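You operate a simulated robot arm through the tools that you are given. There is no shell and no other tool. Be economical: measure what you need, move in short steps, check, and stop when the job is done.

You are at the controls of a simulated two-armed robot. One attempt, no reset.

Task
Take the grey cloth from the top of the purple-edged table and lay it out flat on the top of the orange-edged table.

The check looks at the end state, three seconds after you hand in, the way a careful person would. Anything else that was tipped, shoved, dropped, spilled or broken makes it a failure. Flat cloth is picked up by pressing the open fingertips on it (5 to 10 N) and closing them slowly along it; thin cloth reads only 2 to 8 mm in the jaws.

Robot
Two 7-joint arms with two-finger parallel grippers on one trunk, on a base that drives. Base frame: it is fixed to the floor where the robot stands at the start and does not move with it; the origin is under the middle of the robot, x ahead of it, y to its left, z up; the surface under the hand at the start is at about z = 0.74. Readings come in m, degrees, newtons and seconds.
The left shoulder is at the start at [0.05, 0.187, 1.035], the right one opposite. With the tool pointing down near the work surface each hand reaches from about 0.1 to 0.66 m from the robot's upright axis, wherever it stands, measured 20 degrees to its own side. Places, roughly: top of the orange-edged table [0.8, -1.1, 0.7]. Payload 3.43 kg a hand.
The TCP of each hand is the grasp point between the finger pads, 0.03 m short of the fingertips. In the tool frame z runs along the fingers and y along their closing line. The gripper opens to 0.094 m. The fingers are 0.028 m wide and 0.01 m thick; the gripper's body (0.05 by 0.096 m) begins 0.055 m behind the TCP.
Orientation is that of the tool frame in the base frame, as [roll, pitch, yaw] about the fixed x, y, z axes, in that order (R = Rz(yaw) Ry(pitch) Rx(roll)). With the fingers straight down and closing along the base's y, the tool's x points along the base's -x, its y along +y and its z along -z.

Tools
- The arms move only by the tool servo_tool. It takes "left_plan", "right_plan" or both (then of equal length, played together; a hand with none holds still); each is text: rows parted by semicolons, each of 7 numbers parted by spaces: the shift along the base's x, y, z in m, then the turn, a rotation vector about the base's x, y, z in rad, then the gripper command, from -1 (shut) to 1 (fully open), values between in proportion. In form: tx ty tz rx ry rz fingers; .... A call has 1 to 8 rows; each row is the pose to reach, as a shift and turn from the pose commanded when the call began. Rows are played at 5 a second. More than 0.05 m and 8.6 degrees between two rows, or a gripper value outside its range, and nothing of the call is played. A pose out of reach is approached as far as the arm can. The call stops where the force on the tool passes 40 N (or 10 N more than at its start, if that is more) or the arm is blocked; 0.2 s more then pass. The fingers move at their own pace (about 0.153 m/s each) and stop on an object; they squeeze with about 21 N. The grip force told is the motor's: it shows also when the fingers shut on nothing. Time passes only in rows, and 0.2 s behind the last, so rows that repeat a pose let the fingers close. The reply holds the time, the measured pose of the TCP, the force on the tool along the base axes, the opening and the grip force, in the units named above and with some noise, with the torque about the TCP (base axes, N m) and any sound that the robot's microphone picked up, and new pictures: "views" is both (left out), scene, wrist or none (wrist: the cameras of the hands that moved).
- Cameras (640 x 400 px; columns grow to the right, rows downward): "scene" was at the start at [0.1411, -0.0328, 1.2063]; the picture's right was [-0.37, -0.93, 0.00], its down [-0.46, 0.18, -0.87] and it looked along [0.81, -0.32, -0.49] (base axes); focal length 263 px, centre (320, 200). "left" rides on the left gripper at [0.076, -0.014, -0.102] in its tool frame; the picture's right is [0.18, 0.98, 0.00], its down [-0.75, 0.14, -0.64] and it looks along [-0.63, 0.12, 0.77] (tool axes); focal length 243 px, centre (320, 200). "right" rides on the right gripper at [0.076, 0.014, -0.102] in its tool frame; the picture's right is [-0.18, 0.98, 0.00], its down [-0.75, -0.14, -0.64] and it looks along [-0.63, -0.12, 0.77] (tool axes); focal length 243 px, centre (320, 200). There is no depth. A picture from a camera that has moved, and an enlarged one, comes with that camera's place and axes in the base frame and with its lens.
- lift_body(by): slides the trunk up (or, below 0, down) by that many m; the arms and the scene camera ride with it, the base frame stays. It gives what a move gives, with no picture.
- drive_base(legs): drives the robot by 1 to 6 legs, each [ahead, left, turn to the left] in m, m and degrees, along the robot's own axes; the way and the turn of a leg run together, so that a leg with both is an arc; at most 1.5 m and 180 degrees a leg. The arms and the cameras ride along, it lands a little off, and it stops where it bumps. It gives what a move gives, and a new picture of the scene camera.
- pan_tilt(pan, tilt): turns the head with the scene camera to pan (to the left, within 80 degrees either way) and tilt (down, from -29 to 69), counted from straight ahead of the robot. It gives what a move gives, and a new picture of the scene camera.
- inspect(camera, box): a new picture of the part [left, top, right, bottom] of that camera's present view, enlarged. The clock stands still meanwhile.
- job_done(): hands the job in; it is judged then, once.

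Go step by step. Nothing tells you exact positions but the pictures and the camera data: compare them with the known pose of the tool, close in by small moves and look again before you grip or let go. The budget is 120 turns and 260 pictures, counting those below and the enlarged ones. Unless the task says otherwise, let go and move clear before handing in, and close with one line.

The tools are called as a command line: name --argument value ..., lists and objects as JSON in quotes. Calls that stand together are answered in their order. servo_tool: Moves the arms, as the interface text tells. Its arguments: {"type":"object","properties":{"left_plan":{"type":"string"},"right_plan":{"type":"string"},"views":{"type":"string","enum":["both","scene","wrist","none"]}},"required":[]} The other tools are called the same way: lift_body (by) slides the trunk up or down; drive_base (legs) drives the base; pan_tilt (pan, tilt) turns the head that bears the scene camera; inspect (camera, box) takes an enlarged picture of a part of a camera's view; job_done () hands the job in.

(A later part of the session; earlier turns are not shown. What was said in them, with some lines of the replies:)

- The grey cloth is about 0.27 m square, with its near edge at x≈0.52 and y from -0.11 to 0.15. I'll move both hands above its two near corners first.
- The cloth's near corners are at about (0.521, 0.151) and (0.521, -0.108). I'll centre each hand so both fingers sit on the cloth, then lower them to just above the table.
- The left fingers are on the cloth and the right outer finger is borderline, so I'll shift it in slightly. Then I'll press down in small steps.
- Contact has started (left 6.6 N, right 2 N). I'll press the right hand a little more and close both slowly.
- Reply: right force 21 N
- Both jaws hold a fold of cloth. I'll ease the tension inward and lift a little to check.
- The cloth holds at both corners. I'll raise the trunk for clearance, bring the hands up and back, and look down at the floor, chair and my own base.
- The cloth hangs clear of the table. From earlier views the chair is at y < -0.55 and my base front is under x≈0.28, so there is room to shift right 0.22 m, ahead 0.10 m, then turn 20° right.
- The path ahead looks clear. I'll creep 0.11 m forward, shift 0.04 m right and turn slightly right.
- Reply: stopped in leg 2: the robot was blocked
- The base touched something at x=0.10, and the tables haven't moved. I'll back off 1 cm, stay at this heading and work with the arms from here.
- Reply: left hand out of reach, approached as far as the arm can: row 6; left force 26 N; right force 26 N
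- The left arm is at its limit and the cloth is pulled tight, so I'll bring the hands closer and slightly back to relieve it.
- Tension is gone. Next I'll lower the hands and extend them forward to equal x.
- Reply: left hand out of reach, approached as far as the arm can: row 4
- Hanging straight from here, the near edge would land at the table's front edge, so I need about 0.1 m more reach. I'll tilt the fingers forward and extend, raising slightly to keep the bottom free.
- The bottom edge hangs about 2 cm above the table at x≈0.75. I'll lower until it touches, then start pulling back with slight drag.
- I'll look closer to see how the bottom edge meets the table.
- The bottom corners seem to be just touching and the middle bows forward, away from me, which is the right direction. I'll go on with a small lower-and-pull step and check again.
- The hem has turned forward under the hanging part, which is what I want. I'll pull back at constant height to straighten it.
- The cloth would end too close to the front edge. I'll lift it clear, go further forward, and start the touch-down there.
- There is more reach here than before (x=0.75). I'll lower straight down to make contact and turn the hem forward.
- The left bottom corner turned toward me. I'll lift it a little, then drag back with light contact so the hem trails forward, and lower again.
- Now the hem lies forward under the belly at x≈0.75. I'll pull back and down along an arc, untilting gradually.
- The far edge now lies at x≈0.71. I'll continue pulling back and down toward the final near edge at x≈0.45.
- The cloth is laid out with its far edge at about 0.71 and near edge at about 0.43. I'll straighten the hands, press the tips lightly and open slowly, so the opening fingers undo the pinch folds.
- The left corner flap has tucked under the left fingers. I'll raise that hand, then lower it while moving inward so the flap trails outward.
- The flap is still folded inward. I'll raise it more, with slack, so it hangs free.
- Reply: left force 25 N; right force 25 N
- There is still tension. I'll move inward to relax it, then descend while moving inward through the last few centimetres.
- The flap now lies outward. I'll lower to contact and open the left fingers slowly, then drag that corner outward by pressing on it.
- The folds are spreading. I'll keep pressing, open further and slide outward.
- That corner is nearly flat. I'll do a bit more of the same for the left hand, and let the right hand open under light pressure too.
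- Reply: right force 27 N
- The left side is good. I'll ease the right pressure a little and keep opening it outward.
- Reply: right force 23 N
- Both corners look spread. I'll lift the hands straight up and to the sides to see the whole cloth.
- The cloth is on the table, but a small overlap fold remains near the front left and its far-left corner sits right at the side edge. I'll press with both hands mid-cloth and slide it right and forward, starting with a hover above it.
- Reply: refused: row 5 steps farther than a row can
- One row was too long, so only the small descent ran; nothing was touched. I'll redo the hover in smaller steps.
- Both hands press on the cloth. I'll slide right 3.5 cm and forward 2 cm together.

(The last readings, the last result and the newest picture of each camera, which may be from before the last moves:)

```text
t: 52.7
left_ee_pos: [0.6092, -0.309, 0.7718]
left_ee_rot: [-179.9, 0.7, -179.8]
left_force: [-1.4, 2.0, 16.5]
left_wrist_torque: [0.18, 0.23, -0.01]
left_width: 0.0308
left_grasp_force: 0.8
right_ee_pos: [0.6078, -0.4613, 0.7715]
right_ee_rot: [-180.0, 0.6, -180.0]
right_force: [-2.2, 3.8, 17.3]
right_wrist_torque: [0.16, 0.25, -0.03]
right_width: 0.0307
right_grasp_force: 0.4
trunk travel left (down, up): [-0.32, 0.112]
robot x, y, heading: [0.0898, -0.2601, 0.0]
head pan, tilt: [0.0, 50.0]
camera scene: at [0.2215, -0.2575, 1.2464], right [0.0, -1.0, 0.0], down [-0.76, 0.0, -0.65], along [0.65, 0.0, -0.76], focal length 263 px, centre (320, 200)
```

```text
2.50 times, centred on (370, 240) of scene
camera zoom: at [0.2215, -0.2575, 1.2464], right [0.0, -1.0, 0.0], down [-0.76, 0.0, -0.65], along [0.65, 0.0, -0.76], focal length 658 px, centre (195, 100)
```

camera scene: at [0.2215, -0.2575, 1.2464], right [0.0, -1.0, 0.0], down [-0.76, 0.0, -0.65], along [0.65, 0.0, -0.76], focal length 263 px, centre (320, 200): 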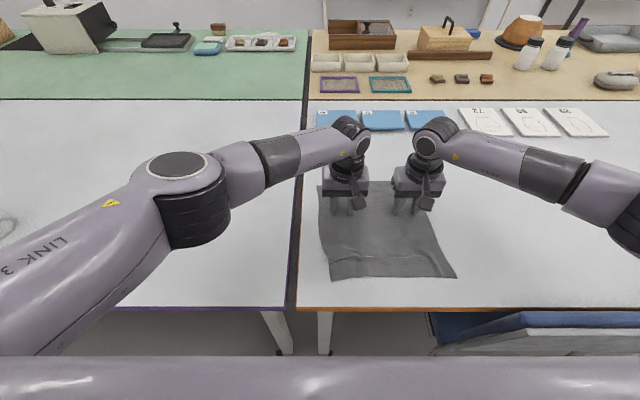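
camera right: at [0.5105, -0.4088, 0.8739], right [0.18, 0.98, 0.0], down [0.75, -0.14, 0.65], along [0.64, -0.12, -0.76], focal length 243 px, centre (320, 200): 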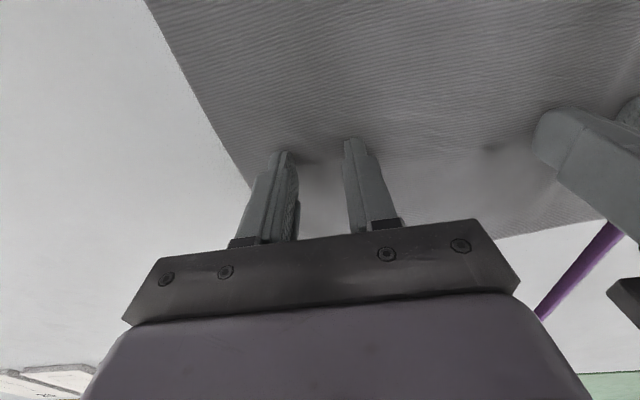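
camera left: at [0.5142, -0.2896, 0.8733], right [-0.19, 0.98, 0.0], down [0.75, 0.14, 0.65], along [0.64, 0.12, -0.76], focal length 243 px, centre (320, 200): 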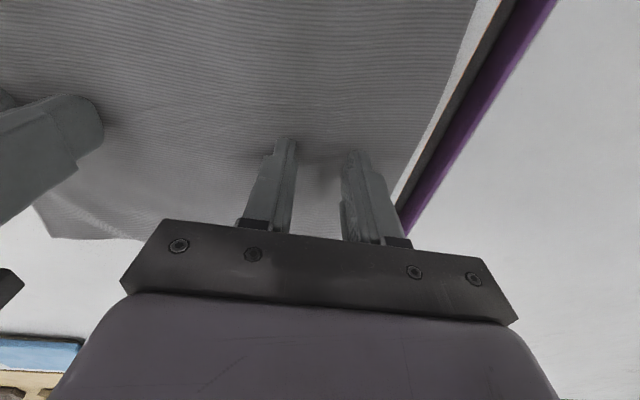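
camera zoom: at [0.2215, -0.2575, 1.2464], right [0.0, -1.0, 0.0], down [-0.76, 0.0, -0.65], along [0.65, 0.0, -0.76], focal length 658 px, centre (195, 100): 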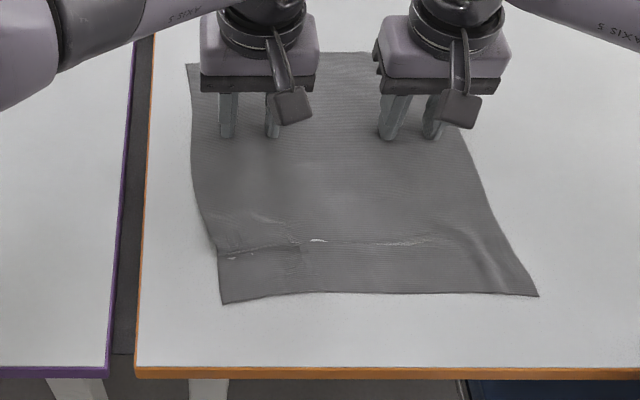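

The slide worked: the whole cloth moved clear of the side edge and the fold is nearly gone. I'll hold with the right hand while the left presses the front-left strip and pulls it toward me.

servo_tool --left_plan "0 0 0.03 0 0 0 -0.35; -0.035 0 0.045 0 0 0 -0.35; -0.08 0.004 0.045 0 0 0 -0.35; -0.12 0.004 0.045 0 0 0 -0.35; -0.145 0.004 0.03 0 0 0 -0.35; -0.147 0.004 0.01 0 0 0 -0.35; -0.147 0.004 0.003 0 0 0 -0.35; -0.147 0.004 -0.0005 0 0 0 -0.35" --views "none"

servo_tool --left_plan "-0.003 0.001 -0.0005 0 0 0 -0.3; -0.007 0.002 -0.0005 0 0 0 -0.25; -0.011 0.003 -0.0005 0 0 0 -0.2; -0.015 0.004 -0.0005 0 0 0 -0.15; -0.018 0.005 -0.0005 0 0 0 -0.1" --views "wrist"

inspect --camera "scene" --box '[250, 160, 490, 320]'

```text
t: 54.5
left_ee_pos: [0.4639, -0.3072, 0.7707]
left_ee_rot: [-179.9, 0.7, -179.8]
left_force: [-2.2, 1.8, 15.2]
left_wrist_torque: [0.17, 0.23, 0.04]
left_width: 0.0307
left_grasp_force: 0.3
right_ee_pos: [0.6078, -0.4624, 0.7718]
right_ee_rot: [-179.9, 0.8, -179.9]
right_force: [0.1, 1.3, 19.2]
right_wrist_torque: [0.11, 0.2, 0.01]
right_width: 0.0306
right_grasp_force: 0.0
trunk travel left (down, up): [-0.32, 0.112]
robot x, y, heading: [0.0897, -0.2622, 0.2]
head pan, tilt: [0.0, 50.0]
```

```text
t: 55.7
left_ee_pos: [0.4457, -0.302, 0.7706]
left_ee_rot: [-179.7, 0.8, -179.8]
left_force: [6.5, -3.1, 31.6]
left_wrist_torque: [0.52, 0.06, -0.06]
left_width: 0.0383
left_grasp_force: 0.0
right_ee_pos: [0.6075, -0.4618, 0.7707]
right_ee_rot: [-179.9, 0.8, 180.0]
right_force: [4.1, 1.3, 18.0]
right_wrist_torque: [0.05, 0.13, 0.01]
right_width: 0.0305
right_grasp_force: 0.1
trunk travel left (down, up): [-0.32, 0.112]
robot x, y, heading: [0.0886, -0.2577, -0.1]
head pan, tilt: [0.0, 50.0]
camera left: at [0.3685, -0.3162, 0.8731], right [-0.19, 0.98, -0.01], down [0.74, 0.15, 0.65], along [0.64, 0.12, -0.76], focal length 243 px, centre (320, 200)
```

left: 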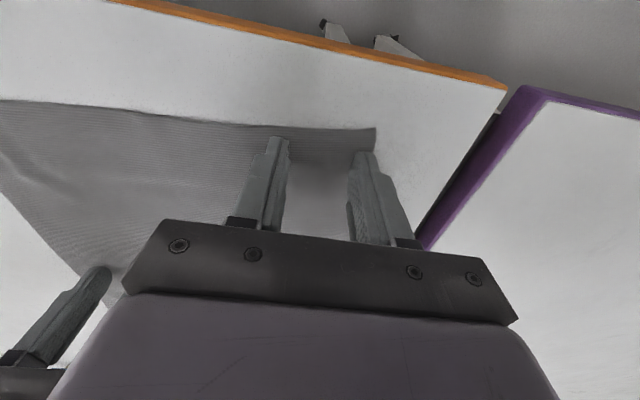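

```text
2.50 times, centred on (370, 240) of scene
camera zoom: at [0.2219, -0.2579, 1.2464], right [0.0, -1.0, 0.0], down [-0.76, 0.0, -0.64], along [0.64, 0.0, -0.76], focal length 658 px, centre (195, 100)
```

zoom: 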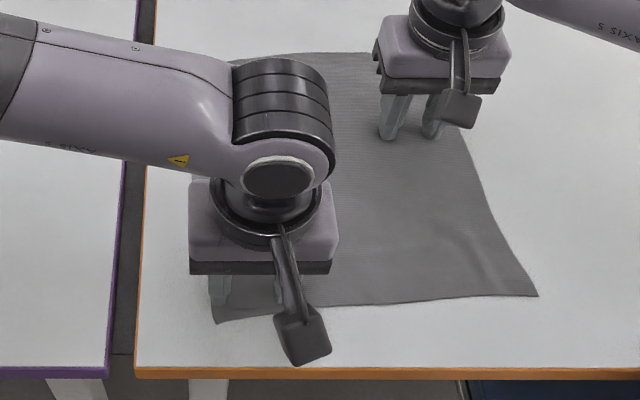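

The fold is gone. I'll lift both hands straight up and aside to check.

servo_tool --left_plan "0 0 0.03 0 0 0 -0.1; 0 0 0.07 0 0 0 -0.1; 0 0 0.115 0 0 0 -0.1; 0 0.03 0.15 0 0 0 -0.1; -0.01 0.075 0.16 0 0 0 -0.1; -0.02 0.12 0.16 0 0 0 -0.1; -0.02 0.165 0.16 0 0 0 -0.1" --right_plan "0 0 0.03 0 0 0 -0.35; 0 0 0.07 0 0 0 -0.35; 0 0 0.115 0 0 0 -0.35; -0.02 -0.03 0.14 0 0 0 -0.35; -0.04 -0.07 0.15 0 0 0 -0.35; -0.06 -0.11 0.16 0 0 0 -0.35; -0.08 -0.15 0.16 0 0 0 -0.35" --views "scene"

inspect --camera "scene" --box '[250, 160, 490, 320]'

```text
t: 57.3
left_ee_pos: [0.4239, -0.1377, 0.9282]
left_ee_rot: [-180.0, 0.4, -179.9]
left_force: [0.2, -0.6, -0.7]
left_wrist_torque: [0.0, -0.01, -0.02]
left_width: 0.0426
left_grasp_force: 0.0
right_ee_pos: [0.5293, -0.6112, 0.9283]
right_ee_rot: [-179.9, 0.5, -179.9]
right_force: [0.5, -0.8, 0.0]
right_wrist_torque: [0.02, 0.02, -0.02]
right_width: 0.0305
right_grasp_force: 0.0
trunk travel left (down, up): [-0.32, 0.112]
robot x, y, heading: [0.0933, -0.2594, 0.3]
head pan, tilt: [0.0, 50.0]
camera scene: at [0.224, -0.2583, 1.246], right [0.0, -1.0, 0.0], down [-0.77, 0.0, -0.64], along [0.64, 0.0, -0.77], focal length 263 px, centre (320, 200)
```

scene: 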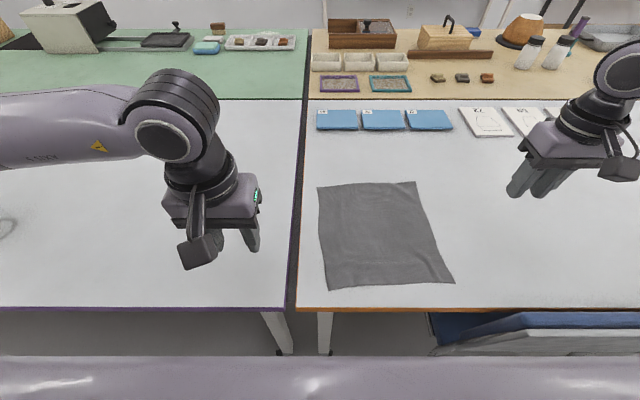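

```text
2.50 times, centred on (370, 240) of scene
camera zoom: at [0.224, -0.2583, 1.246], right [0.0, -1.0, 0.0], down [-0.77, 0.0, -0.64], along [0.64, 0.0, -0.77], focal length 658 px, centre (195, 100)
```

zoom: 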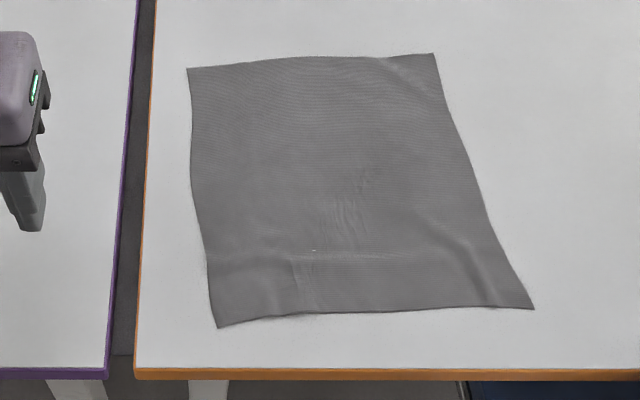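

The cloth lies flat with all four corners spread and its whole area on the orange-edged table. Both hands are open and clear, so I'm handing in.

job_done

```text
The job is handed in.
```

The grey cloth is spread flat on the orange-edged table with only faint ripples left. The base was once blocked driving in and backed off; the tables did not move, and I saw nothing else disturbed, though the jar with the yellow lid was out of view in the last picture.
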